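You operate a simulated robot arm through the tools that you are given. There is no shell and no other tool.

You are at the controls of a simulated robot arm. One attempt, no reset.

Task
Run warm water to the bowl's line, add two pumps of soap and wet the sponge in the suds.
Fine: tap off, sponge back where it lay.
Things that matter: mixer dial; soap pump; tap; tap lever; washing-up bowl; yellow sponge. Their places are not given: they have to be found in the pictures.

Only the result counts: the job must be done as asked and must still hold three seconds after the hand-in. Knocking over, shifting, dropping, spilling or breaking anything else fails it.

Robot
A 6-joint arm with a fingered hand, fixed in place. Base frame: the origin is at the foot of the arm, x ahead of it, y to its left, z up; the work surface is at about z = 0.91. Units: m, rad, N and s.
With the tool pointing down near the work surface it reaches from about 0.52 to 0.78 m from the base axis. Its first joint turns from -2.897 to 2.897 rad. Payload 4 kg.
The TCP is the grasp point between the finger pads, 0.02 m short of the fingertips. In the tool frame z runs along the fingers and y along their closing line. Largest opening 0.14 m; the body of the gripper starts 0.054 m behind the TCP. The gripper is a hand of 3 fingers: y runs from the thumb to the fingers, the wrist lies at [0, 0, -0.215] in the tool frame, and closing takes about 1.5 s.
Orientation is that of the tool frame in the base frame, as a unit quaternion [x, y, z, w]. With the fingers straight down and closing along the base's y, the tool's x points along the base's -x, its y along +y and its z along -z.

Tools
- The arm moves only by the tool jog_arm. Its arguments are lists of equal length, an entry for each row: "hand": the finger opening in m, from 0 to 0.14; "translation": the shift along the base's x, y, z in units of 40 mm (1.0 is 40 mm), a list of three; "dr": the turn, a rotation vector about the base's x, y, z in units of 8 degrees (1.0 is 8 degrees), a list of three. In form: {"hand": [hand, ...], "translation": [[x, y, z], ...], "dr": [[wx, wy, wz], ...]}. A call has 1 to 20 rows; each row shifts and turns the commanded pose from where the row before left it. A call with a number of a shift or a turn outside -1 to 1 is refused whole. Rows are played at 5 a second. More than 0.05 m and 0.15 rad between two rows, or a gripper value outside its range, and nothing of the call is played. Where a pose cannot be reached the arm comes as near as it can. A force on the tool above 90 N (or 10 N above the force at the start of the call, whichever is more), or a blocked arm, ends the call early, and 0.2 s more pass. The fingers move at their own pace (about 0.045 m/s each) and stop on an object; they squeeze with about 32 N. The grip force told is the motor's: it shows also when the fingers shut on nothing. Time passes only in rows, and 0.2 s behind the last, so rows that do not move let the fingers close. It gives the time, the measured TCP pose, the force on the tool (base axes), the opening and the grip force at its end, in the units of the frame above (readings bear some noise), with the torque about the TCP (base axes, N m) and any sound that the robot's microphone picked up.
- Cameras (640 x 400 px; columns grow to the right, rows downward): "scene" is fixed at [0.0517, 0.4994, 1.6789]; the picture's right is [-0.24, -0.97, 0.00], its down [-0.79, 0.20, -0.58] and it looks along [0.56, -0.14, -0.81] (base axes); focal length 237 px, centre (320, 200). "wrist" rides on the gripper at [0.074, -0.043, -0.079] in the tool frame; the picture's right is [0.50, 0.87, 0.00], its down [-0.59, 0.34, -0.73] and it looks along [-0.64, 0.37, 0.68] (tool axes); focal length 275 px, centre (320, 200).
- snapshot(camera): a new picture of that camera. It takes no simulated time.
- lift_body(by): slides the trunk up (or, below 0, down) by that many m; the arm rides with it, the base frame stays. It gives what a move gives, with no picture.
- preshape(shape): the hand has 3 fingers and takes this shape, open, in about a second: jaw (thumb against the fingers, like two jaws); tri (thumb and two fingers); tip (a fingertip pinch); poke (one finger out to press); point (the index stretched); flat (the hand flat); cup (the hand cupped); fist (a fist). The gripper value then closes the fingers along that shape, each until it touches; the sizes above hold for jaw. It gives what a move gives, with no picture.
- measure_at(camera, pixels): for up to 12 pixels [column, row] of the newest picture of that camera ("zoom" is the newest enlarged one), the place [x, y, z] in the base frame of the surface seen there, good to about 0.002 m. It takes no simulated time.
- inspect(camera, box): a new picture of the part [left, top, right, bottom] of that camera's present view, enlarged. It takes no simulated time.
- close_job(): hands the job in; it is judged then, once.

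Leave the gripper open and the arm clear of the work at the hand-in unless told otherwise.

The tools are called after "Emit:" as name(argument=value, ...) on one line, values as JSON. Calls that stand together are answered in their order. jog_arm: Moves the arm, as the interface text tells. Its arguments: {"type":"object","properties":{"hand":{"type":"array"},"translation":{"type":"array"},"dr":{"type":"array"}},"required":["hand","translation","dr"]} The other tools are called the same way: lift_body (by) slides the trunk up or down; preshape (shape) gives the hand a shape; snapshot (camera) takes a picture; measure_at (camera, pixels) gives the place of the surface under pixels of a picture; inspect (camera, box) takes an enlarged picture of a part of a camera's view; close_job () hands the job in.

At the start:

```text
time_s: 0.0
eef_pos: [0.4319, 0.1995, 1.4013]
tool_rot: [0.0, 1.0, 0.0, 0.0]
wrist_force: [0.0, 0.0, 0.2]
torque: [0.0, 0.01, -0.01]
grip_width: 0.14
grip_force: 0.0
shape: jaw
trunk travel left (down, up): [-0.3, 0.29]
```

scene: 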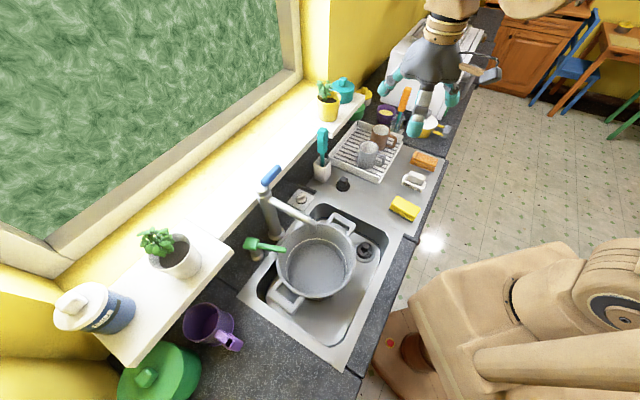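
wrist: 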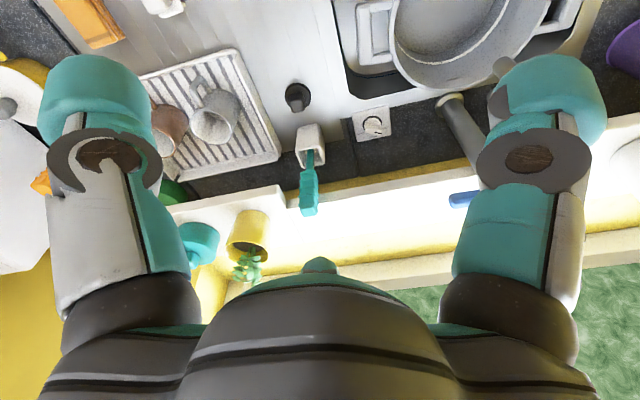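

I see a sink with a grey bowl at about (315,265), a tap with a blue lever at about (270,175), a green spout (maybe the soap pump) at about (262,245), and the yellow sponge at about (405,208). First I'll enlarge these areas to tell the parts apart.

Emit:
inspect(camera="scene", box=[220, 150, 380, 250])

Emit:
inspect(camera="scene", box=[230, 200, 390, 300])

Emit:
inspect(camera="scene", box=[320, 120, 480, 220])

```text
4.00 times, centred on (300, 200) of scene
```

zoom: 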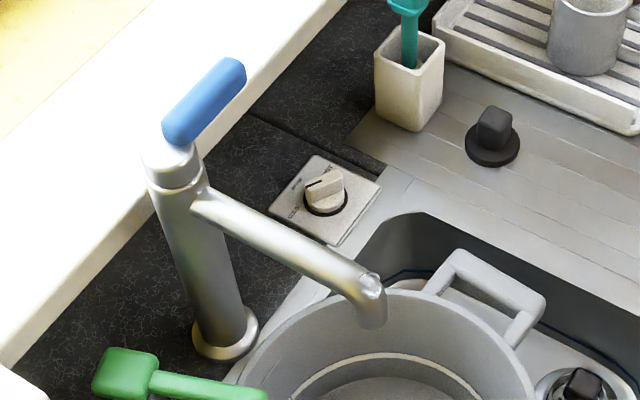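

```text
4.00 times, centred on (310, 250) of scene
```

zoom: 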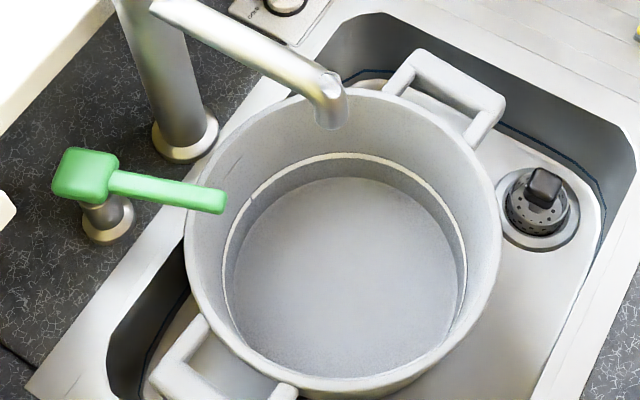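

```text
4.00 times, centred on (400, 170) of scene
```

zoom: 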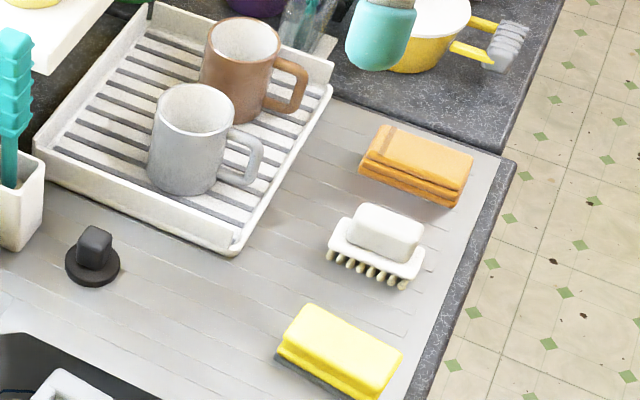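

The bowl has a pale line inside, the spout is above it, the dial sits on a panel at about (301,199), and the green pump head is beside the bowl. I'll enlarge the dial, the lever and the pump further.

Emit:
inspect(camera="scene", box=[282, 184, 322, 214])

Emit:
inspect(camera="scene", box=[250, 160, 300, 191])

Emit:
inspect(camera="scene", box=[235, 225, 315, 275])

Emit:
snapshot(camera="scene")

Emit:
snapshot(camera="wrist")

```text
13.33 times, centred on (302, 199) of scene
```

zoom: 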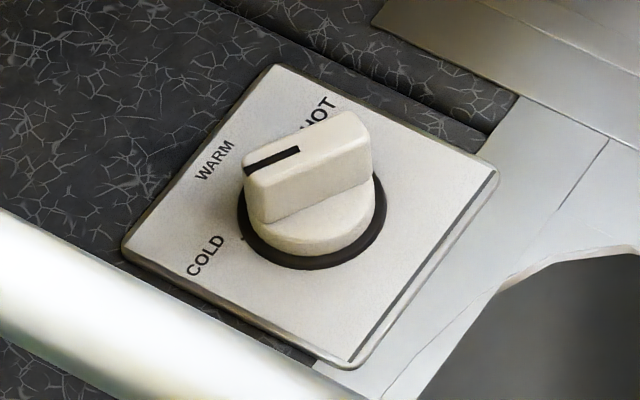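

```text
12.80 times, centred on (275, 176) of scene
```

zoom: 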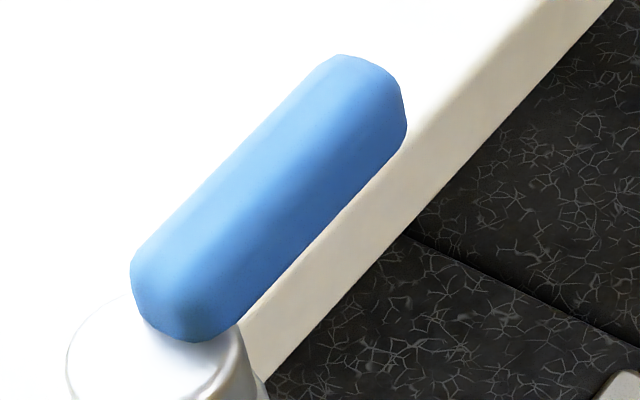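

```text
8.00 times, centred on (275, 250) of scene
```

zoom: 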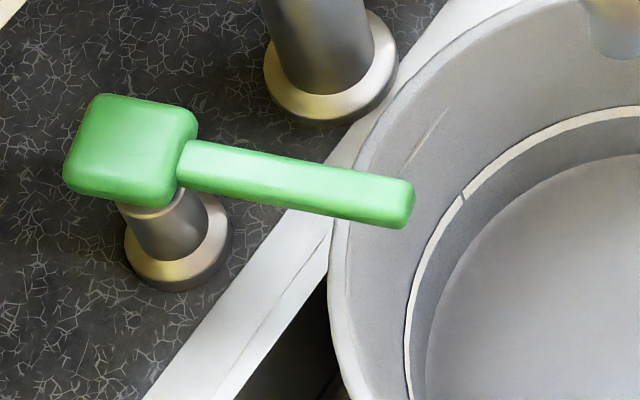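

```text
taken
```

scene: 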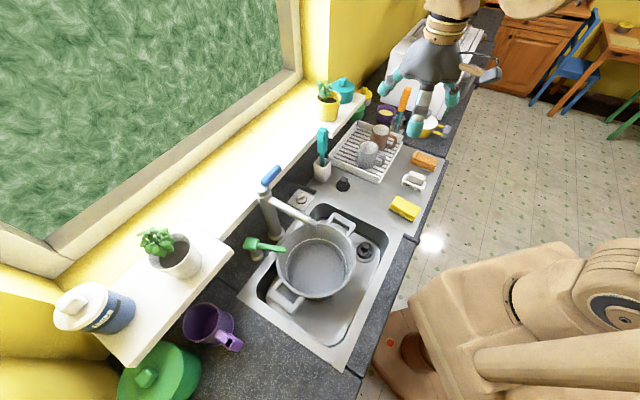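

```text
taken
```

wrist: 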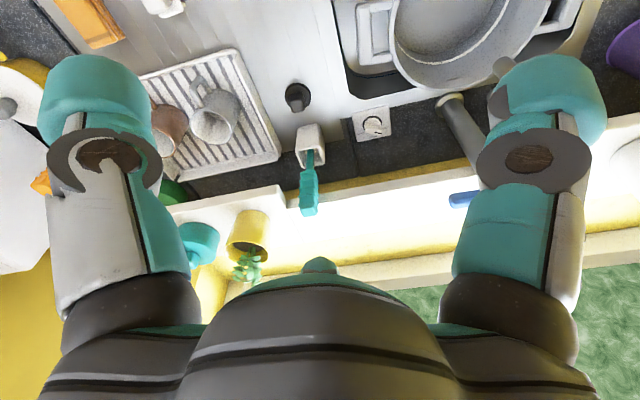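

The dial reads COLD, WARM and HOT, and its black stripe points toward COLD. The green pump's spout reaches over the bowl rim. I'll measure the pump on the current zoom and other points on the scene picture.

Emit:
measure_at(camera="zoom", pixels=[[135, 150], [100, 102], [188, 115], [165, 185], [72, 170], [195, 165], [300, 180], [395, 195], [170, 225], [345, 250], [330, 80], [60, 300]])

Emit:
measure_at(camera="scene", pixels=[[272, 174], [265, 182], [278, 168], [266, 192], [290, 208], [312, 224], [313, 268], [340, 275], [404, 208], [392, 204], [418, 212], [343, 184]])

Emit:
measure_at(camera="scene", pixels=[[277, 290], [355, 250], [300, 300], [318, 298], [335, 228], [290, 237], [340, 219], [288, 300], [365, 250], [230, 270], [380, 240], [330, 330]])

```text
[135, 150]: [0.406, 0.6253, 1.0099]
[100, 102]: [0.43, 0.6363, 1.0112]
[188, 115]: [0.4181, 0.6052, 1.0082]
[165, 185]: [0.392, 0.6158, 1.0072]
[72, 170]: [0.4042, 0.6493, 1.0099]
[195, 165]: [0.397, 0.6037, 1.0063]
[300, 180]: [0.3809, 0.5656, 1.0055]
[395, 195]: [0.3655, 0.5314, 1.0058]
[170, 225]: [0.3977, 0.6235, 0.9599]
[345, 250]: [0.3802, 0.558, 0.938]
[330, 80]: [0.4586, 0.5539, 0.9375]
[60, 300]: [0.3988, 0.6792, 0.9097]
```

```text
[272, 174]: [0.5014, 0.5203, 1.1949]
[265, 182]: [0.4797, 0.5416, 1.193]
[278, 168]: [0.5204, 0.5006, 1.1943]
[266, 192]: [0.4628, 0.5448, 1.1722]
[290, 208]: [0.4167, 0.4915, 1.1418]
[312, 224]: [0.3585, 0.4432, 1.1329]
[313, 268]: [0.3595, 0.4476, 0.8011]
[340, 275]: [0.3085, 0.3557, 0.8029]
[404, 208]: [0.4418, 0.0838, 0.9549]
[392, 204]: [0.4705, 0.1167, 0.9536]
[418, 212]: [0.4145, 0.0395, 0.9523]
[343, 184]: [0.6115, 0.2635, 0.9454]
```

```text
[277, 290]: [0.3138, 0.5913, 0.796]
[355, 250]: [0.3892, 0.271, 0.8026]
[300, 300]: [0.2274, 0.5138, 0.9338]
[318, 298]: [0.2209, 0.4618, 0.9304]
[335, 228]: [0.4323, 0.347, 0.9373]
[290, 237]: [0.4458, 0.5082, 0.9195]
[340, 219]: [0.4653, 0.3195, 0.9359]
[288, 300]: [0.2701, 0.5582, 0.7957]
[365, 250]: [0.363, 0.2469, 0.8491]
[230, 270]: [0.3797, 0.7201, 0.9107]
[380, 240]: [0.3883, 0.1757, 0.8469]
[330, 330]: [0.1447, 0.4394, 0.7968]
```

The main positions are coming together. Next I'll measure the dial and its labels on an enlarged view.

Emit:
inspect(camera="scene", box=[282, 184, 322, 214])

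Emit:
measure_at(camera="zoom", pixels=[[345, 118], [250, 162], [252, 215], [365, 175], [300, 150], [310, 262], [215, 160], [205, 255], [320, 115], [275, 70], [490, 175], [350, 365]])

Emit:
measure_at(camera="zoom", pixels=[[130, 245], [241, 240], [380, 210], [300, 165], [260, 185], [350, 140], [310, 245], [340, 235], [245, 200], [375, 185], [310, 135], [340, 165]])

```text
13.33 times, centred on (302, 199) of scene
```

zoom: 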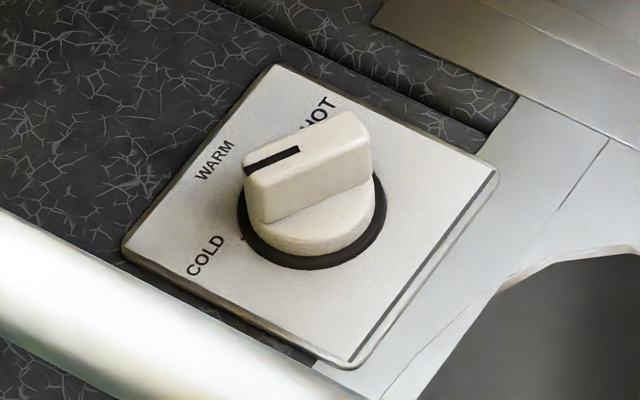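

```text
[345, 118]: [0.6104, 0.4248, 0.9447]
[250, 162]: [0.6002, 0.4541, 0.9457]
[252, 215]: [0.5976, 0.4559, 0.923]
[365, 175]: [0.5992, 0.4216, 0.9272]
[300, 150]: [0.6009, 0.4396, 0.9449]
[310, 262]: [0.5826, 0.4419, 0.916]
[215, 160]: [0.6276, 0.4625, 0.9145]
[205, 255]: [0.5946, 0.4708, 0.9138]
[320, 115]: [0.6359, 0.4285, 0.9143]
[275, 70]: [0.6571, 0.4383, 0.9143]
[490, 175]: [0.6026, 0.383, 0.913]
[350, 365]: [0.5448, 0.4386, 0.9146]
```

```text
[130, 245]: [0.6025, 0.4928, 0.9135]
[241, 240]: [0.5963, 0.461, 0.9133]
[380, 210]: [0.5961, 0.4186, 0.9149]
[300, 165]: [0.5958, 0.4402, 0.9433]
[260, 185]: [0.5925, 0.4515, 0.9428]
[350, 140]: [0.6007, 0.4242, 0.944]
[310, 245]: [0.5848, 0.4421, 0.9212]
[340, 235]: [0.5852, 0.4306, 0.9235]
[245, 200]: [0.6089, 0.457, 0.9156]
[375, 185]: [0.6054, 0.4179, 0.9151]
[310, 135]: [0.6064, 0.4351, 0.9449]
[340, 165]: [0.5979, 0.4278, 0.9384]
```

The panel centre is at about (0.602, 0.438). The pointer sits near 105° (COLD) and WARM is near 45°, so the knob needs about a -60° turn about z. Next I'll measure the lever, sill, holder and spout so I can plan clear paths.

Emit:
inspect(camera="scene", box=[240, 150, 340, 240])

Emit:
measure_at(camera="scene", pixels=[[323, 130], [323, 170], [315, 162], [290, 165], [250, 200], [230, 225], [200, 250], [285, 140], [330, 100], [150, 240], [180, 260], [260, 200]])

Emit:
measure_at(camera="scene", pixels=[[370, 155], [385, 130], [413, 180], [425, 160], [330, 155], [400, 150], [355, 180], [390, 215], [415, 218], [430, 190], [375, 270], [345, 205]])

```text
4.44 times, centred on (290, 195) of scene
```

zoom: 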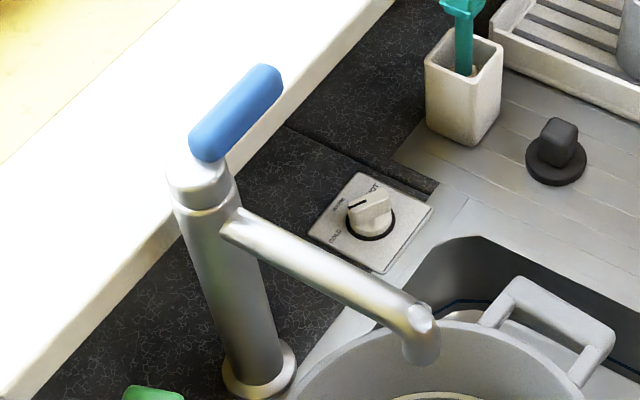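

```text
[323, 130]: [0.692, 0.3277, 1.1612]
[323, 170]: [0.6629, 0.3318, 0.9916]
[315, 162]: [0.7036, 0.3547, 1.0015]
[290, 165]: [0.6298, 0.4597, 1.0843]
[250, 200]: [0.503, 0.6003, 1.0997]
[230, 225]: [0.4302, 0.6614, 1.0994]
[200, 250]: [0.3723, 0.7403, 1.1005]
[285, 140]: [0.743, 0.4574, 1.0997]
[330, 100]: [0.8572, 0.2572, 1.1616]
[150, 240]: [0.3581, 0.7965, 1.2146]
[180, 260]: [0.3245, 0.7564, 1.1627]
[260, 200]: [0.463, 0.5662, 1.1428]
```

```text
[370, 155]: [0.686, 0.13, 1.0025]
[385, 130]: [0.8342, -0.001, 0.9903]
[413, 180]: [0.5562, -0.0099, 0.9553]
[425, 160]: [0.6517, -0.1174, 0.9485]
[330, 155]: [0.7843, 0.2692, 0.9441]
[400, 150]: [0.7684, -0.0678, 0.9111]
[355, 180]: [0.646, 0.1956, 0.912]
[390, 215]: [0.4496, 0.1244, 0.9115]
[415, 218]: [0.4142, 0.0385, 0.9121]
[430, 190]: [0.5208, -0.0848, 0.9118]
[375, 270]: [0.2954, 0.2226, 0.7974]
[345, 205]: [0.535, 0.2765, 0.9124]
```

The sill top is at z≈1.10 and it overhangs near the dial and pump. I'll look more closely at the sill front edge near the tap and pump and measure along it.

Emit:
inspect(camera="scene", box=[120, 180, 280, 280])

Emit:
measure_at(camera="zoom", pixels=[[440, 260], [400, 300], [450, 230], [400, 195], [350, 165], [480, 190], [520, 130], [560, 80], [300, 380], [300, 330], [460, 270], [500, 150]])

Emit:
measure_at(camera="scene", pixels=[[255, 205], [281, 171], [295, 155], [310, 140], [330, 120], [350, 95], [300, 150], [322, 130], [322, 140], [328, 150], [280, 185], [300, 170]])

```text
4.00 times, centred on (200, 230) of scene
```

zoom: 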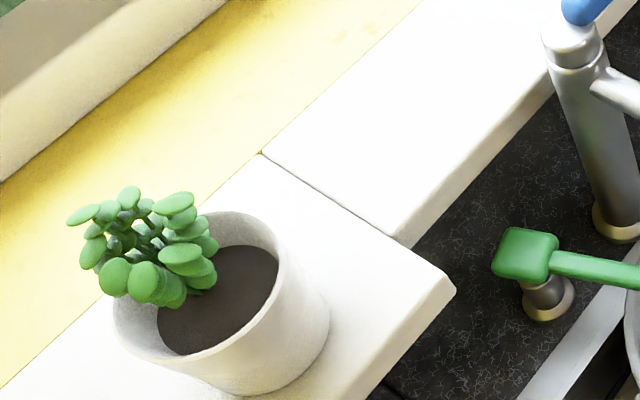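

```text
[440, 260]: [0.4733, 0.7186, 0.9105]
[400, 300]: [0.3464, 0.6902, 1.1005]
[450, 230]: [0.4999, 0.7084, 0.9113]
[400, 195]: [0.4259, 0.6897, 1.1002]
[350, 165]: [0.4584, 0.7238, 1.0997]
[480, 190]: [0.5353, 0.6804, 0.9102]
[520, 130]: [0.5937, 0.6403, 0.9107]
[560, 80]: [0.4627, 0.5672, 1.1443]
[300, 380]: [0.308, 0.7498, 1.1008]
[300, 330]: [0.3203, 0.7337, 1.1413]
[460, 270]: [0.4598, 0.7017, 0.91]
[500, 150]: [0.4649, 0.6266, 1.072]
```

```text
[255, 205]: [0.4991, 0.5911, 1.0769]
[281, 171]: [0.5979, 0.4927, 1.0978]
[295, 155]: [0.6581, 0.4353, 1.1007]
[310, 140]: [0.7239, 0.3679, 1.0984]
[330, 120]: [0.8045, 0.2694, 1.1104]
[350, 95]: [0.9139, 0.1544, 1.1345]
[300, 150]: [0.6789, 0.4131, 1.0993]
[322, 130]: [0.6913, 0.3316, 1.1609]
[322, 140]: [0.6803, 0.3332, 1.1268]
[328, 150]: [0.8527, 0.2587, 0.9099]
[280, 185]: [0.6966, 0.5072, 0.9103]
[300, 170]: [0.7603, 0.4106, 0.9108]
```

The sill is a shelf at z≈1.08–1.10 with its front edge on x+y≈1.09. Near the plant it juts further out, with a corner at about (0.343, 0.658). The dial and pump must therefore be reached with the hand leaning to the front. I'll try the poke shape in free air and look at it.

Emit:
preshape(shape="poke")

Emit:
snapshot(camera="wrist")

Emit:
inspect(camera="scene", box=[360, 0, 540, 140])

```text
time_s: 0.9
eef_pos: [0.4313, 0.201, 1.3983]
tool_rot: [0.0, 1.0, 0.0, 0.0]
wrist_force: [0.0, 0.9, 0.4]
torque: [0.01, -0.02, -0.04]
grip_width: 0.0
grip_force: 0.1
shape: poke
trunk travel left (down, up): [-0.3, 0.29]
```

```text
taken
```

wrist: 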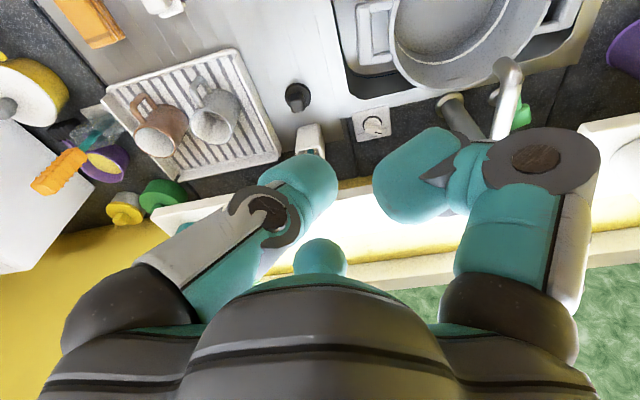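

```text
2.86 times, centred on (450, 70) of scene
```

zoom: 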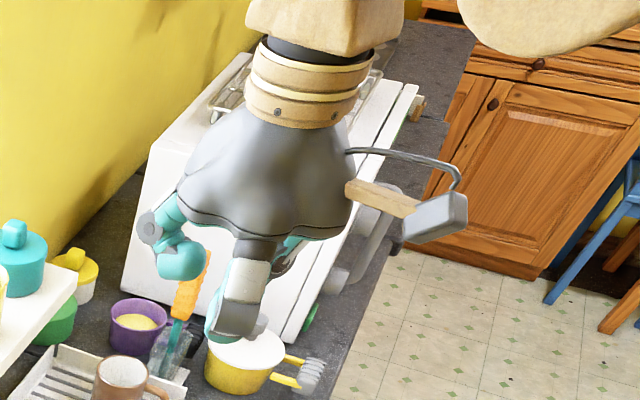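

In poke, one fingertip shows near (415,175) of the wrist view and the others are curled. I'll measure the finger surfaces to see how this shape sits relative to the TCP.

Emit:
measure_at(camera="wrist", pixels=[[415, 175], [440, 130], [385, 190], [465, 175], [540, 155], [500, 230], [325, 180], [270, 200], [320, 255], [200, 250], [320, 320], [500, 300]])

Emit:
measure_at(camera="zoom", pixels=[[170, 262], [150, 230], [240, 290], [220, 330], [235, 325], [290, 260], [400, 210], [440, 215], [300, 90], [320, 20], [250, 160], [330, 180]])

```text
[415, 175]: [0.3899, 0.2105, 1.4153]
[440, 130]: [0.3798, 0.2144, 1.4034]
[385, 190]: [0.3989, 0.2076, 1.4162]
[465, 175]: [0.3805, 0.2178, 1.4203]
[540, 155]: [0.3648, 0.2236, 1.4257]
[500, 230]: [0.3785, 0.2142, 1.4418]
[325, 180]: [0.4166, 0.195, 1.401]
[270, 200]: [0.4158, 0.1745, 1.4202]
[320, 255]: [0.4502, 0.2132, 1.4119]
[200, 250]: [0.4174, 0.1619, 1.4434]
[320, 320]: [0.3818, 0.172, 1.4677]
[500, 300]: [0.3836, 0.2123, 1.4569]
```

```text
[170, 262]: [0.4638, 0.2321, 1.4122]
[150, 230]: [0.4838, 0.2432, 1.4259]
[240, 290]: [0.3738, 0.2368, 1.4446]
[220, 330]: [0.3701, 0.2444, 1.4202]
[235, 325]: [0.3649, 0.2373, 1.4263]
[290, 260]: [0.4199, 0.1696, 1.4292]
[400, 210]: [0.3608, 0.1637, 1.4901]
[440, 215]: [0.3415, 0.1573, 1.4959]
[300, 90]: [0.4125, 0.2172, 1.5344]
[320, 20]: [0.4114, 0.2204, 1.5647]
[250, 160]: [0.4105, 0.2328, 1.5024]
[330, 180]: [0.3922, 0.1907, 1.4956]
```

The fingers look half-curled and it isn't clear which one pokes out. I'll zoom in on the hand from the scene camera.

Emit:
inspect(camera="scene", box=[390, 30, 480, 130])

Emit:
preshape(shape="point")

Emit:
inspect(camera="scene", box=[390, 30, 480, 130])

Emit:
snapshot(camera="wrist")

```text
4.00 times, centred on (435, 80) of scene
```

zoom: 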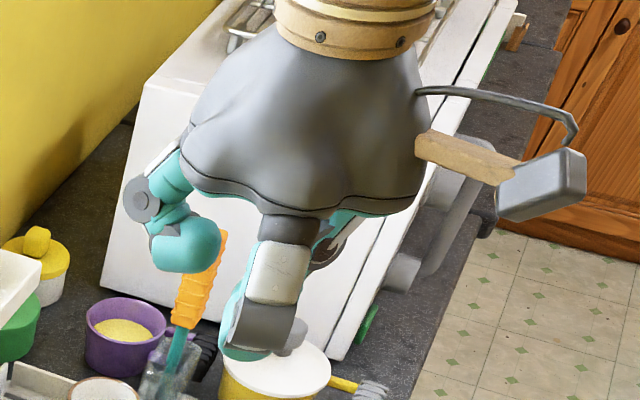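

```text
time_s: 1.8
eef_pos: [0.4311, 0.2, 1.4003]
tool_rot: [-0.001, 1.0, 0.0, 0.0]
wrist_force: [-0.4, -0.2, 0.2]
torque: [-0.02, 0.0, -0.02]
grip_width: 0.0001
grip_force: 0.1
shape: point
trunk travel left (down, up): [-0.3, 0.29]
```

```text
4.00 times, centred on (435, 80) of scene
```

zoom: 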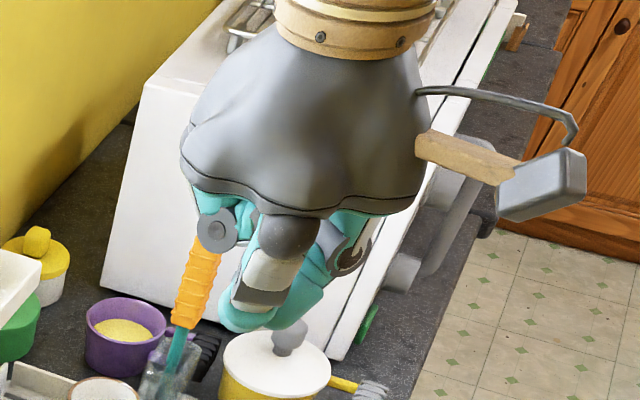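

```text
taken
```

wrist: 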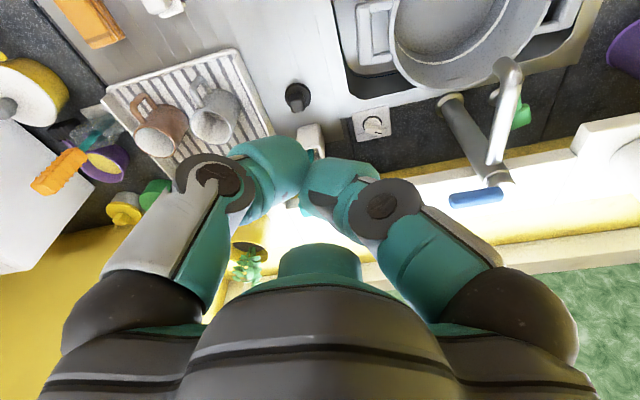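

Point shows the fingers bundled together. The sizes given hold for jaw, so I'll go back to jaw, close it in free air, and see whether the closed fingers make a usable pushing tip.

Emit:
preshape(shape="jaw")

Emit:
jog_arm(hand=[0, 0, 0, 0, 0, 0, 0, 0, 0], translation=[[0, 0, 0], [0, 0, 0], [0, 0, 0], [0, 0, 0], [0, 0, 0], [0, 0, 0], [0, 0, 0], [0, 0, 0], [0, 0, 0]], dr=[[0, 0, 0], [0, 0, 0], [0, 0, 0], [0, 0, 0], [0, 0, 0], [0, 0, 0], [0, 0, 0], [0, 0, 0], [0, 0, 0]])

Emit:
inspect(camera="scene", box=[390, 30, 480, 130])

Emit:
snapshot(camera="wrist")

```text
time_s: 2.7
eef_pos: [0.4319, 0.2006, 1.3992]
tool_rot: [0.0, 1.0, 0.0, 0.0]
wrist_force: [-0.6, -0.3, -0.4]
torque: [-0.03, -0.01, 0.0]
grip_width: 0.14
grip_force: 0.2
shape: jaw
trunk travel left (down, up): [-0.3, 0.29]
```

```text
time_s: 4.7
eef_pos: [0.4304, 0.1996, 1.4003]
tool_rot: [0.0, 1.0, 0.001, 0.0]
wrist_force: [0.2, 0.4, 0.3]
torque: [0.01, 0.01, 0.0]
grip_width: 0.0
grip_force: 29.9
shape: jaw
trunk travel left (down, up): [-0.3, 0.29]
```

```text
4.00 times, centred on (435, 80) of scene
```

zoom: 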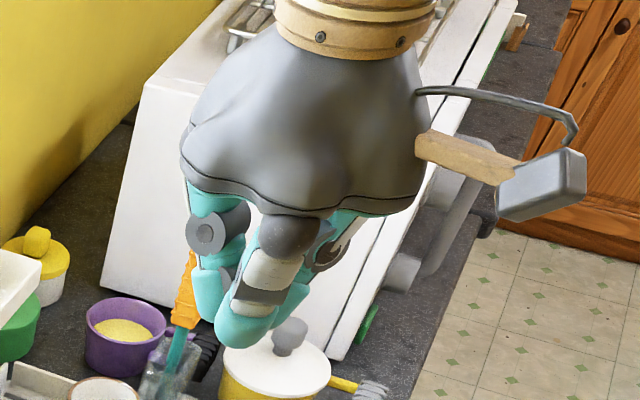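

```text
taken
```

wrist: 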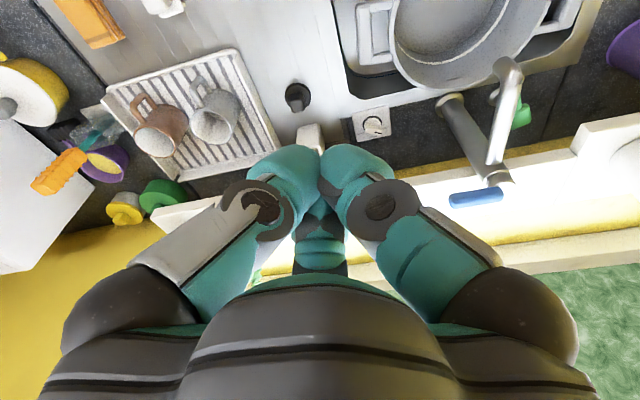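

With jaw closed, three fingers meet at the centre. I'll measure the fingertip surfaces to learn the size of this bundle.

Emit:
measure_at(camera="wrist", pixels=[[290, 165], [320, 150], [345, 165], [320, 215], [320, 245], [320, 270], [375, 205], [265, 205], [430, 250], [190, 245], [315, 185], [360, 160]])

Emit:
measure_at(camera="zoom", pixels=[[240, 325], [215, 300], [250, 340], [290, 300], [210, 235], [195, 200], [270, 280], [200, 120], [300, 120], [400, 130], [400, 200], [550, 190]])

```text
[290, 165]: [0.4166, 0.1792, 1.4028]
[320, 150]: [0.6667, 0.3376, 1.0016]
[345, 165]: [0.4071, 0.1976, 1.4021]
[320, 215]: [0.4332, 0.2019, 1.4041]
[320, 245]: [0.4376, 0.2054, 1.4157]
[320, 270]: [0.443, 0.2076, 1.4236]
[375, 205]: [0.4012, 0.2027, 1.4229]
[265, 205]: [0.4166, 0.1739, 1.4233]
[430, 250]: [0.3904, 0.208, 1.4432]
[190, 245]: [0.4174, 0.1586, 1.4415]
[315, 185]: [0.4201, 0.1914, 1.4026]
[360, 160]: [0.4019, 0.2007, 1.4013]
```

```text
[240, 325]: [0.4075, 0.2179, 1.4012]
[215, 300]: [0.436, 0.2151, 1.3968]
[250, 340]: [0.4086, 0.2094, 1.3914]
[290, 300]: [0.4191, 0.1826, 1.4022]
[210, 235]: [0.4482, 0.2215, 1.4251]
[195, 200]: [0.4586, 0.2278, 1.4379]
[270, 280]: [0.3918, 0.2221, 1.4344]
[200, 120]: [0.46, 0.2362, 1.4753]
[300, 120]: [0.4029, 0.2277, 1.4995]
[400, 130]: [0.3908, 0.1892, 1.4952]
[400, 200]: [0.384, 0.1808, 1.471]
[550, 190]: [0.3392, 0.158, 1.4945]
```

Closed jaw gives a bundle about 5 cm across, so gripping the dial bar between the fingers is the better way. The plan is to turn the hand +104° about z while moving toward the dial at a safe height, then tilt it toward the front.

Emit:
jog_arm(hand=[0.05, 0.05, 0.05, 0.05, 0.05, 0.05, 0.05, 0.05, 0.05, 0.05, 0.05, 0.05, 0.05], translation=[[0.265, 0.231, -0.192], [0.265, 0.231, -0.192], [0.265, 0.231, -0.192], [0.265, 0.231, -0.192], [0.265, 0.231, -0.192], [0.265, 0.231, -0.192], [0.265, 0.231, -0.192], [0.265, 0.231, -0.192], [0.265, 0.231, -0.192], [0.265, 0.231, -0.192], [0.265, 0.231, -0.192], [0.265, 0.231, -0.192], [0.265, 0.231, -0.192]], dr=[[0, 0, 1], [0, 0, 1], [0, 0, 1], [0, 0, 1], [0, 0, 1], [0, 0, 1], [0, 0, 1], [0, 0, 1], [0, 0, 1], [0, 0, 1], [0, 0, 1], [0, 0, 1], [0, 0, 1]])

Emit:
snapshot(camera="scene")

Emit:
snapshot(camera="wrist")

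```text
time_s: 7.5
eef_pos: [0.5688, 0.3213, 1.2988]
tool_rot: [0.788, -0.615, 0.0, -0.001]
wrist_force: [-0.5, -0.2, 0.3]
torque: [0.05, 0.01, -0.01]
grip_width: 0.0497
grip_force: 0.0
shape: jaw
trunk travel left (down, up): [-0.3, 0.29]
```

```text
taken
```

scene: 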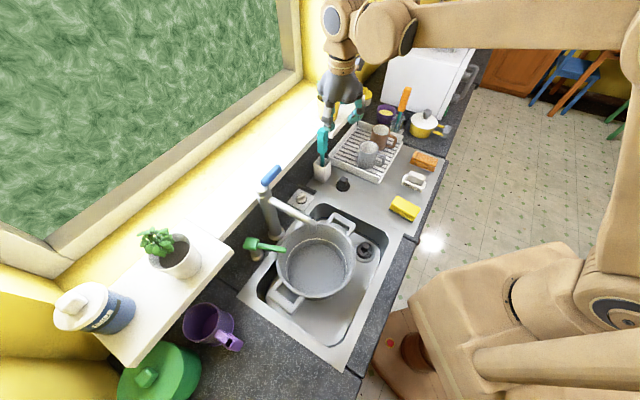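

```text
taken
```

wrist: 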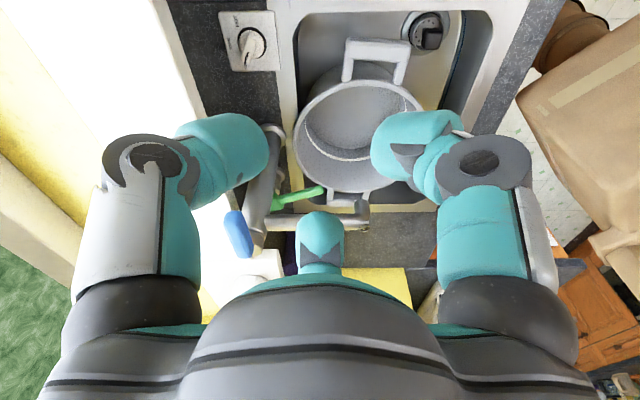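

The arm is at (0.569, 0.321, 1.299) and the view is clear. Next I'll tilt the hand 30° so it leans toward -y and the front, keeping the TCP in place.

Emit:
jog_arm(hand=[0.05, 0.05, 0.05, 0.05], translation=[[0, 0, 0], [0, 0, 0], [0, 0, 0], [0, 0, 0]], dr=[[0.9056, -0.2428, 0], [0.9056, -0.2428, 0], [0.9056, -0.2428, 0], [0.9056, -0.2428, 0]])

Emit:
snapshot(camera="scene")

```text
time_s: 8.5
eef_pos: [0.5621, 0.3332, 1.2995]
tool_rot: [0.757, -0.601, -0.099, -0.236]
wrist_force: [-0.1, -0.5, 0.7]
torque: [-0.05, 0.01, 0.01]
grip_width: 0.0497
grip_force: 0.0
shape: jaw
out of reach, approached as far as the arm can: row 4
trunk travel left (down, up): [-0.3, 0.29]
```

```text
taken
```

scene: 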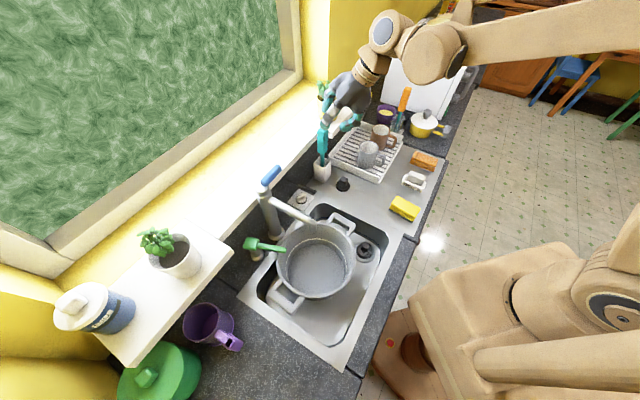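

The fourth row was slightly out of reach at this height, with the TCP off by about 1 cm. I'll descend toward the hover point (0.581, 0.361, 1.094), where the reach should be better, and check.

Emit:
jog_arm(hand=[0.05, 0.05, 0.05, 0.05, 0.05], translation=[[0.06, 0.06, -0.85], [0.06, 0.06, -0.85], [0.06, 0.06, -0.85], [0.06, 0.06, -0.85], [0.06, 0.06, -0.85]], dr=[[0, 0, 0], [0, 0, 0], [0, 0, 0], [0, 0, 0], [0, 0, 0]])

Emit:
snapshot(camera="scene")

Emit:
snapshot(camera="wrist")

```text
time_s: 9.7
eef_pos: [0.5764, 0.3478, 1.1286]
tool_rot: [0.76, -0.598, -0.1, -0.237]
wrist_force: [-0.5, 0.1, 0.4]
torque: [-0.01, 0.04, -0.01]
grip_width: 0.0499
grip_force: 0.0
shape: jaw
trunk travel left (down, up): [-0.3, 0.29]
```

```text
taken
```

scene: 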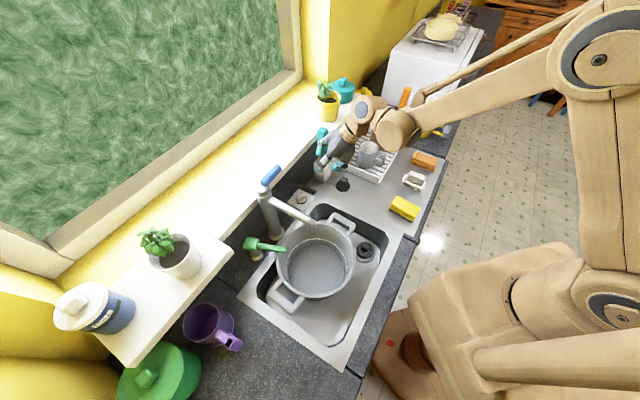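

```text
taken
```

wrist: 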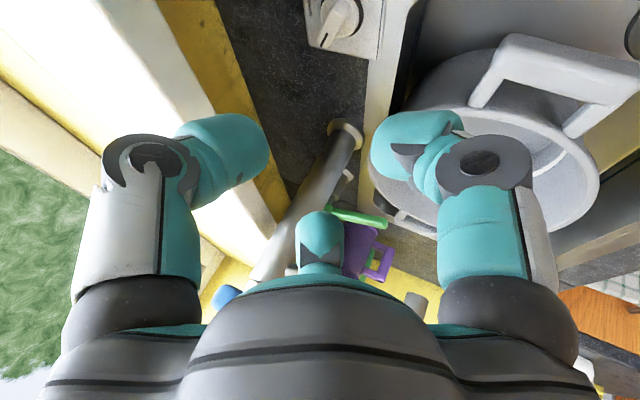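

The hand is now at (0.576, 0.348, 1.129), close to the brush holder in the picture. I'll zoom in to check the clearance before going on.

Emit:
inspect(camera="scene", box=[270, 80, 430, 220])

Emit:
measure_at(camera="zoom", pixels=[[220, 230], [230, 280], [290, 330], [250, 340], [300, 260], [350, 100], [420, 130], [200, 220], [240, 290], [270, 290], [210, 380], [240, 250]])

```text
2.86 times, centred on (350, 150) of scene
```

zoom: 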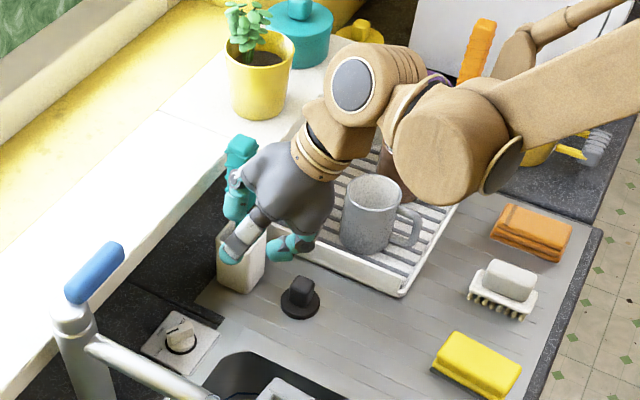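

```text
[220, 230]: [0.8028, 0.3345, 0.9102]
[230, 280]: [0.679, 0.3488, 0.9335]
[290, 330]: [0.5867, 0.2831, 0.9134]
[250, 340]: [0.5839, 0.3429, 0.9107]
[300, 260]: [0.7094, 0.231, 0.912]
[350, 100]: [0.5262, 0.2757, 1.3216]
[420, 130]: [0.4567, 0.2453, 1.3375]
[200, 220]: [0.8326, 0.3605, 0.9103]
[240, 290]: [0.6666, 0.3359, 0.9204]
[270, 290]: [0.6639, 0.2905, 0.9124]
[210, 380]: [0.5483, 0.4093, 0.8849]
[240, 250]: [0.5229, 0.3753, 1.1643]
```

I'll measure the teal pieces near (240,145) and (238,205) of the zoom to tell the brush from a finger.

Emit:
measure_at(camera="zoom", pixels=[[240, 145], [240, 165], [237, 180], [237, 205], [245, 190], [290, 190], [275, 250], [300, 240], [330, 200], [320, 155], [260, 220], [230, 258]])

```text
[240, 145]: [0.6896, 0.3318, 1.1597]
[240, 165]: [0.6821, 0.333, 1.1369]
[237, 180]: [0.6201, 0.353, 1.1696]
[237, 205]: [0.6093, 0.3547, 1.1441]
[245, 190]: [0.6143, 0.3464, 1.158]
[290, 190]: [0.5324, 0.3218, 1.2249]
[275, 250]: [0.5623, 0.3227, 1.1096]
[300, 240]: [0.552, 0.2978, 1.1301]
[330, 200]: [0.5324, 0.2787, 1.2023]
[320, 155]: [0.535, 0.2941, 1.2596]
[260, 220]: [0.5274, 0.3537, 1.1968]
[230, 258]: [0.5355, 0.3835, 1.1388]
```

The nearest finger is about 6 cm from the brush. With this tilt the three fingertips sit at different heights, so gripping the dial bar would be awkward. I'll back off upward a little, form poke again, and check which fingertip is lowest.

Emit:
jog_arm(hand=[0.05, 0.05, 0.05], translation=[[-0.3, 0.0, 0.6], [-0.3, 0.0, 0.6], [-0.3, 0.0, 0.6]], dr=[[0, 0, 0], [0, 0, 0], [0, 0, 0]])

Emit:
preshape(shape="poke")

Emit:
inspect(camera="scene", box=[290, 90, 390, 170])

Emit:
snapshot(camera="wrist")

```text
time_s: 10.5
eef_pos: [0.5385, 0.3445, 1.2006]
tool_rot: [0.761, -0.595, -0.1, -0.239]
wrist_force: [-0.5, 0.1, 0.2]
torque: [0.0, -0.03, -0.03]
grip_width: 0.0497
grip_force: 0.1
shape: jaw
trunk travel left (down, up): [-0.3, 0.29]
```

```text
time_s: 11.4
eef_pos: [0.5387, 0.3457, 1.2003]
tool_rot: [0.761, -0.595, -0.101, -0.238]
wrist_force: [-0.1, -0.3, -0.3]
torque: [-0.05, 0.02, 0.04]
grip_width: 0.0
grip_force: 0.0
shape: poke
trunk travel left (down, up): [-0.3, 0.29]
```

```text
5.00 times, centred on (340, 130) of scene
```

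zoom: 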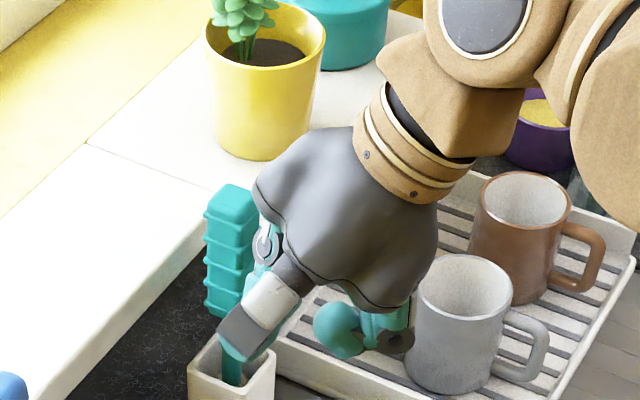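

```text
taken
```

wrist: 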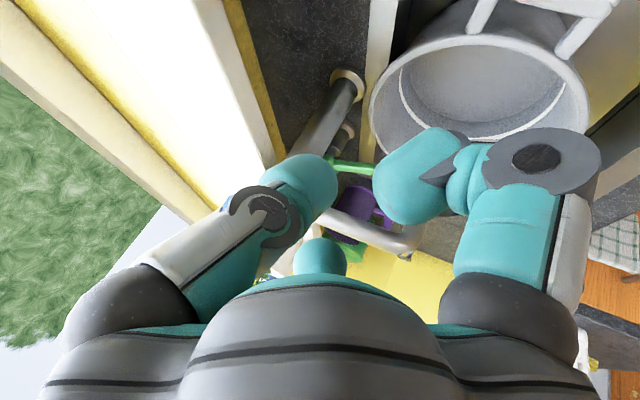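

In poke, the thumb tip comes to the centre and the other two fingers curl back. I'll measure thumb-tip points in the wrist view to work out where its tip lies relative to the TCP.

Emit:
measure_at(camera="wrist", pixels=[[330, 185], [320, 165], [300, 157], [335, 200], [315, 190], [290, 175], [305, 215], [275, 185], [400, 215], [440, 135], [385, 185], [320, 245]])

```text
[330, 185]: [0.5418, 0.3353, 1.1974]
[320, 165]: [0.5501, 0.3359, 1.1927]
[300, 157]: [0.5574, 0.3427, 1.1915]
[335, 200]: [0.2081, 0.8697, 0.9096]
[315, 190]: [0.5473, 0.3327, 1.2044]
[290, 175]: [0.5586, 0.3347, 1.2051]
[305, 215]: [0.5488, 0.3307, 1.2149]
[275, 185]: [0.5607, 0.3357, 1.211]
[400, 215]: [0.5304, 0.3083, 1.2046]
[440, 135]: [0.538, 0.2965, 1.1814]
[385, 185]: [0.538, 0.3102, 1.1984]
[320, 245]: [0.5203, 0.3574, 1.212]
```

The thumb tip is at about tool (0, -0.008, +0.015) and the curled fingers sit about 2 cm behind it, so poke works as a single-finger pusher. I'll undo the tilt and raise the arm, then turn so the thumb is on the front (low) side when leaning.

Emit:
jog_arm(hand=[0, 0, 0, 0], translation=[[-0.1, 0, 0.5], [-0.1, 0, 0.5], [-0.1, 0, 0.5], [-0.1, 0, 0.5]], dr=[[-0.9056, 0.2428, 0], [-0.9056, 0.2428, 0], [-0.9056, 0.2428, 0], [-0.9056, 0.2428, 0]])

Emit:
jog_arm(hand=[0, 0, 0, 0, 0, 0, 0, 0, 0, 0, 0, 0, 0, 0, 0, 0, 0, 0, 0], translation=[[0, 0, 0], [0, 0, 0], [0, 0, 0], [0, 0, 0], [0, 0, 0], [0, 0, 0], [0, 0, 0], [0, 0, 0], [0, 0, 0], [0, 0, 0], [0, 0, 0], [0, 0, 0], [0, 0, 0], [0, 0, 0], [0, 0, 0], [0, 0, 0], [0, 0, 0], [0, 0, 0], [0, 0, 0]], dr=[[0, 0, -0.98], [0, 0, -0.98], [0, 0, -0.98], [0, 0, -0.98], [0, 0, -0.98], [0, 0, -0.98], [0, 0, -0.98], [0, 0, -0.98], [0, 0, -0.98], [0, 0, -0.98], [0, 0, -0.98], [0, 0, -0.98], [0, 0, -0.98], [0, 0, -0.98], [0, 0, -0.98], [0, 0, -0.98], [0, 0, -0.98], [0, 0, -0.98], [0, 0, -0.98]])

Emit:
snapshot(camera="scene")

Emit:
snapshot(camera="wrist")

```text
time_s: 12.4
eef_pos: [0.5251, 0.3452, 1.2815]
tool_rot: [0.788, -0.616, 0.0, 0.001]
wrist_force: [0.0, 0.0, 0.2]
torque: [-0.04, -0.01, -0.01]
grip_width: 0.0003
grip_force: 5.9
shape: jaw
trunk travel left (down, up): [-0.3, 0.29]
```

```text
time_s: 16.4
eef_pos: [0.5241, 0.3448, 1.2811]
tool_rot: [0.383, 0.924, 0.0, 0.0]
wrist_force: [-0.4, 0.8, 1.1]
torque: [0.01, -0.03, -0.02]
grip_width: 0.0001
grip_force: 32.4
shape: jaw
trunk travel left (down, up): [-0.3, 0.29]
```

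```text
taken
```

scene: 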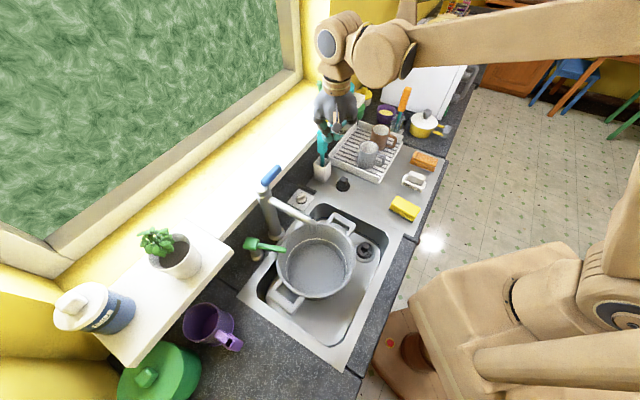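

```text
taken
```

wrist: 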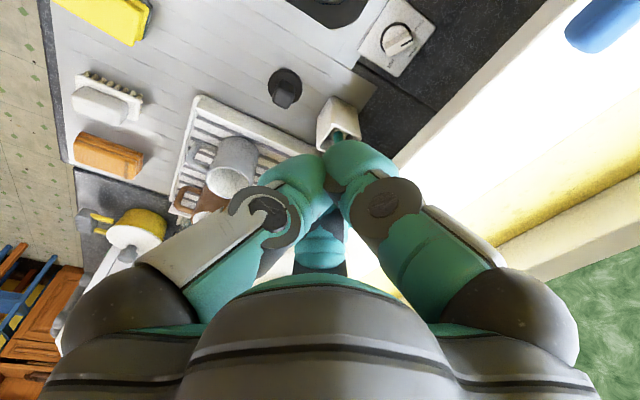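

After the jog with hand 0, the shape reads "jaw" with the fingers closed, so that value closed the poke shape. I'll form poke again and jog with hand 0.14 to see whether it keeps the shape.

Emit:
preshape(shape="poke")

Emit:
jog_arm(hand=[0.14, 0.14, 0.14], translation=[[0, 0, 0], [0, 0, 0], [0, 0, 0]], dr=[[0, 0, 0], [0, 0, 0], [0, 0, 0]])

Emit:
snapshot(camera="wrist")

```text
time_s: 17.3
eef_pos: [0.5236, 0.3454, 1.2817]
tool_rot: [0.381, 0.924, 0.0, 0.0]
wrist_force: [0.0, 0.7, -0.3]
torque: [-0.01, -0.01, 0.01]
grip_width: 0.0
grip_force: 0.2
shape: poke
trunk travel left (down, up): [-0.3, 0.29]
```

```text
time_s: 18.1
eef_pos: [0.523, 0.3454, 1.2822]
tool_rot: [0.382, 0.924, 0.0, 0.001]
wrist_force: [0.8, 0.1, 0.1]
torque: [0.01, -0.02, 0.0]
grip_width: 0.0001
grip_force: 0.0
shape: poke
trunk travel left (down, up): [-0.3, 0.29]
```

```text
taken
```

wrist: 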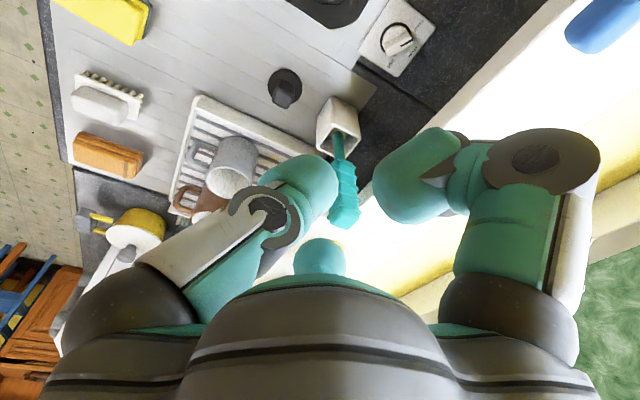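

Hand value 0.14 keeps the poke shape. Next I'll tilt 25° toward the front (thumb side low) and move to a hover at about (0.58, 0.40, 1.10), to the right of the tap.

Emit:
jog_arm(hand=[0.14, 0.14, 0.14, 0.14], translation=[[0.2, 0.2, 0], [0.2, 0.2, 0], [0.2, 0.2, 0], [0.2, 0.2, 0]], dr=[[0.5524, -0.5524, 0], [0.5524, -0.5524, 0], [0.5524, -0.5524, 0], [0.5524, -0.5524, 0]])

Emit:
jog_arm(hand=[0.14, 0.14, 0.14, 0.14, 0.14], translation=[[0.12, 0.11, -0.9], [0.12, 0.11, -0.9], [0.12, 0.11, -0.9], [0.12, 0.11, -0.9], [0.12, 0.11, -0.9]], dr=[[0, 0, 0], [0, 0, 0], [0, 0, 0], [0, 0, 0], [0, 0, 0]])

Emit:
snapshot(camera="scene")

Emit:
snapshot(camera="wrist")

```text
time_s: 19.1
eef_pos: [0.5557, 0.3776, 1.2816]
tool_rot: [0.374, 0.902, 0.2, 0.083]
wrist_force: [0.0, -0.3, 0.4]
torque: [0.02, 0.02, 0.02]
grip_width: 0.0002
grip_force: 0.0
shape: poke
trunk travel left (down, up): [-0.3, 0.29]
```

```text
time_s: 20.3
eef_pos: [0.5803, 0.3989, 1.1014]
tool_rot: [0.374, 0.902, 0.198, 0.082]
wrist_force: [0.2, 0.6, -0.8]
torque: [-0.04, 0.01, 0.02]
grip_width: 0.0002
grip_force: 0.0
shape: poke
trunk travel left (down, up): [-0.3, 0.29]
```

```text
taken
```

scene: 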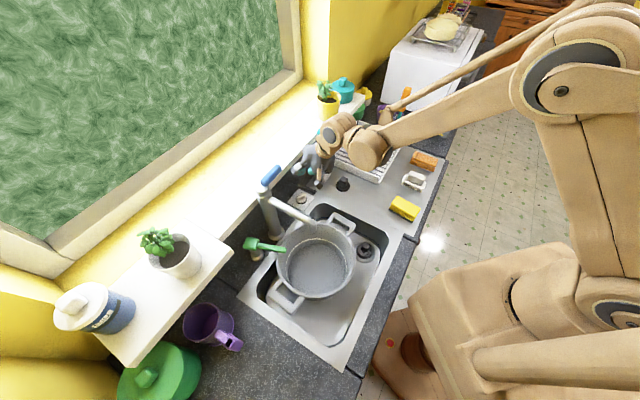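

```text
taken
```

wrist: 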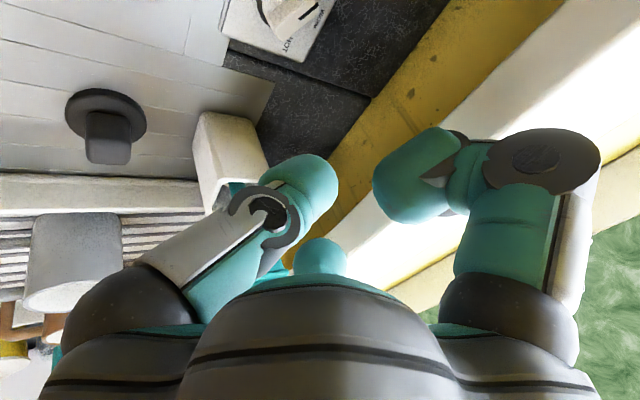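

The TCP is at (0.580, 0.399, 1.101) with the thumb pointing down toward the dial area. I'll check clearances in an enlarged view before the last descent.

Emit:
inspect(camera="scene", box=[260, 110, 380, 210])

Emit:
measure_at(camera="wrist", pixels=[[330, 180], [310, 158], [320, 165], [295, 165], [440, 135], [320, 245], [400, 200], [545, 150], [240, 210], [220, 130], [300, 190], [335, 190]])

```text
4.00 times, centred on (320, 160) of scene
```

zoom: 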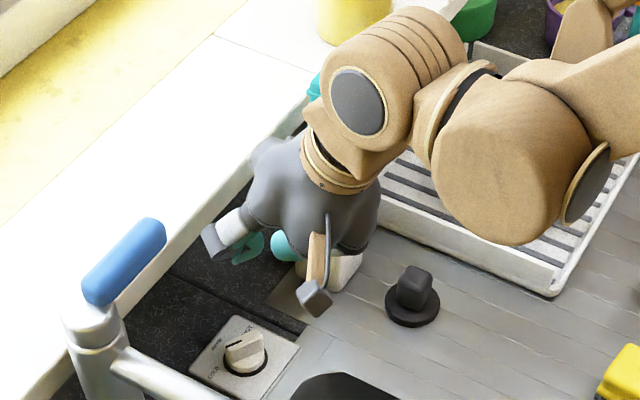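

```text
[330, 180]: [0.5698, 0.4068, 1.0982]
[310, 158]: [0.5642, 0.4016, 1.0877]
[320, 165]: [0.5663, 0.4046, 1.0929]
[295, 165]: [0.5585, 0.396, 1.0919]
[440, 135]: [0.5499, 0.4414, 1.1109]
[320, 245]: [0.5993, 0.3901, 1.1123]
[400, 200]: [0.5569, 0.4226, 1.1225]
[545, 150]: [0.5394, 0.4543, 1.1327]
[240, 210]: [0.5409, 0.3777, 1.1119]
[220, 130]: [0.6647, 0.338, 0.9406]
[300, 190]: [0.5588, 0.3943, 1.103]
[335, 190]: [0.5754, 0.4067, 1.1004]
```

The arm's wrist covers part of the brush at (315,85) in the zoom. I'll measure how far apart they are.

Emit:
measure_at(camera="zoom", pixels=[[315, 88], [330, 110], [350, 100], [330, 70], [312, 120], [300, 160], [262, 150], [250, 190], [220, 235], [250, 250], [280, 245], [315, 295]])

```text
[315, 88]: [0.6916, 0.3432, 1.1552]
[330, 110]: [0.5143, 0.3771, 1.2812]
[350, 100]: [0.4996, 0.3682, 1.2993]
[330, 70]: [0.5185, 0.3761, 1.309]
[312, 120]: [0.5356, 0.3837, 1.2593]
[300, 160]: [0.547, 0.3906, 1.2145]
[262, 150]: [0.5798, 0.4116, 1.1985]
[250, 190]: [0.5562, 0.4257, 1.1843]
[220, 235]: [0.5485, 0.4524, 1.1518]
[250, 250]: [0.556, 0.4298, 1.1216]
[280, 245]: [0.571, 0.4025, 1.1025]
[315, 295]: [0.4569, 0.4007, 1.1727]
```

The brush is well clear of the arm. Next I'll measure the sill's lower front edge in the wrist view, since the hand will pass beneath it.

Emit:
measure_at(camera="wrist", pixels=[[480, 100], [500, 80], [520, 60], [540, 30], [560, 60], [590, 40], [620, 30], [560, 90], [600, 90], [630, 60], [450, 60], [350, 200]])

```text
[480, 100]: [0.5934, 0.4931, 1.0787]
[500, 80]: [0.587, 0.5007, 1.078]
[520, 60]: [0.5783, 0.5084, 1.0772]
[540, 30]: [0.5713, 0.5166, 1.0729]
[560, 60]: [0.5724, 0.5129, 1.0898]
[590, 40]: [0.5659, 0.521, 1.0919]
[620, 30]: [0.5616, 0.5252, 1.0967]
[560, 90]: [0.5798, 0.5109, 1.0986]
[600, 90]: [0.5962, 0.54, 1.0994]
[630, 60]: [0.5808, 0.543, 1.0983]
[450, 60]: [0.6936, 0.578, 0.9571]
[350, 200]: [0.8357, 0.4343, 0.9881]
```

The sill's front face spans z≈1.07–1.10 at x+y≈1.088. I'll descend to a standoff in front and left of the dial, TCP about (0.553, 0.423, 1.00).

Emit:
jog_arm(hand=[0.14, 0.14, 0.14, 0.14], translation=[[-0.17, 0.1525, -0.634], [-0.17, 0.1525, -0.634], [-0.17, 0.1525, -0.634], [-0.17, 0.1525, -0.634]], dr=[[0, 0, 0], [0, 0, 0], [0, 0, 0], [0, 0, 0]])

Emit:
inspect(camera="scene", box=[260, 150, 360, 220])

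Emit:
snapshot(camera="wrist")

```text
time_s: 21.3
eef_pos: [0.5513, 0.422, 0.998]
tool_rot: [0.373, 0.902, 0.2, 0.083]
wrist_force: [-0.6, -0.8, 0.2]
torque: [0.04, 0.03, 0.01]
grip_width: 0.0
grip_force: 0.1
shape: poke
trunk travel left (down, up): [-0.3, 0.29]
```

```text
5.71 times, centred on (310, 185) of scene
```

zoom: 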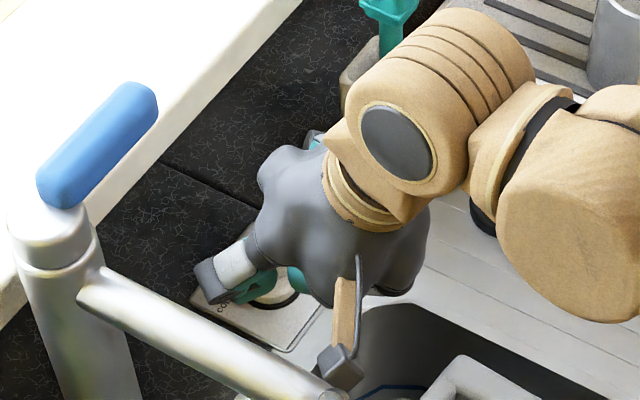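

```text
taken
```

wrist: 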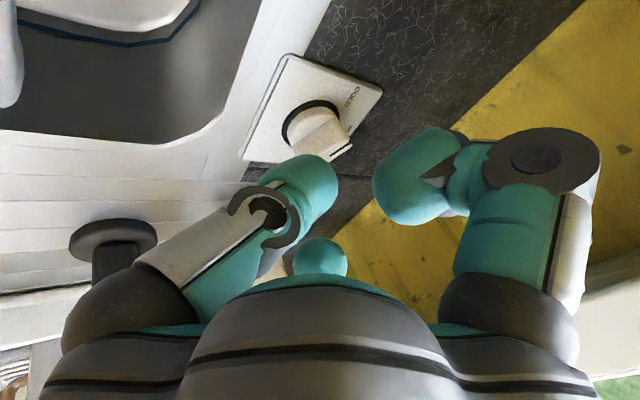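

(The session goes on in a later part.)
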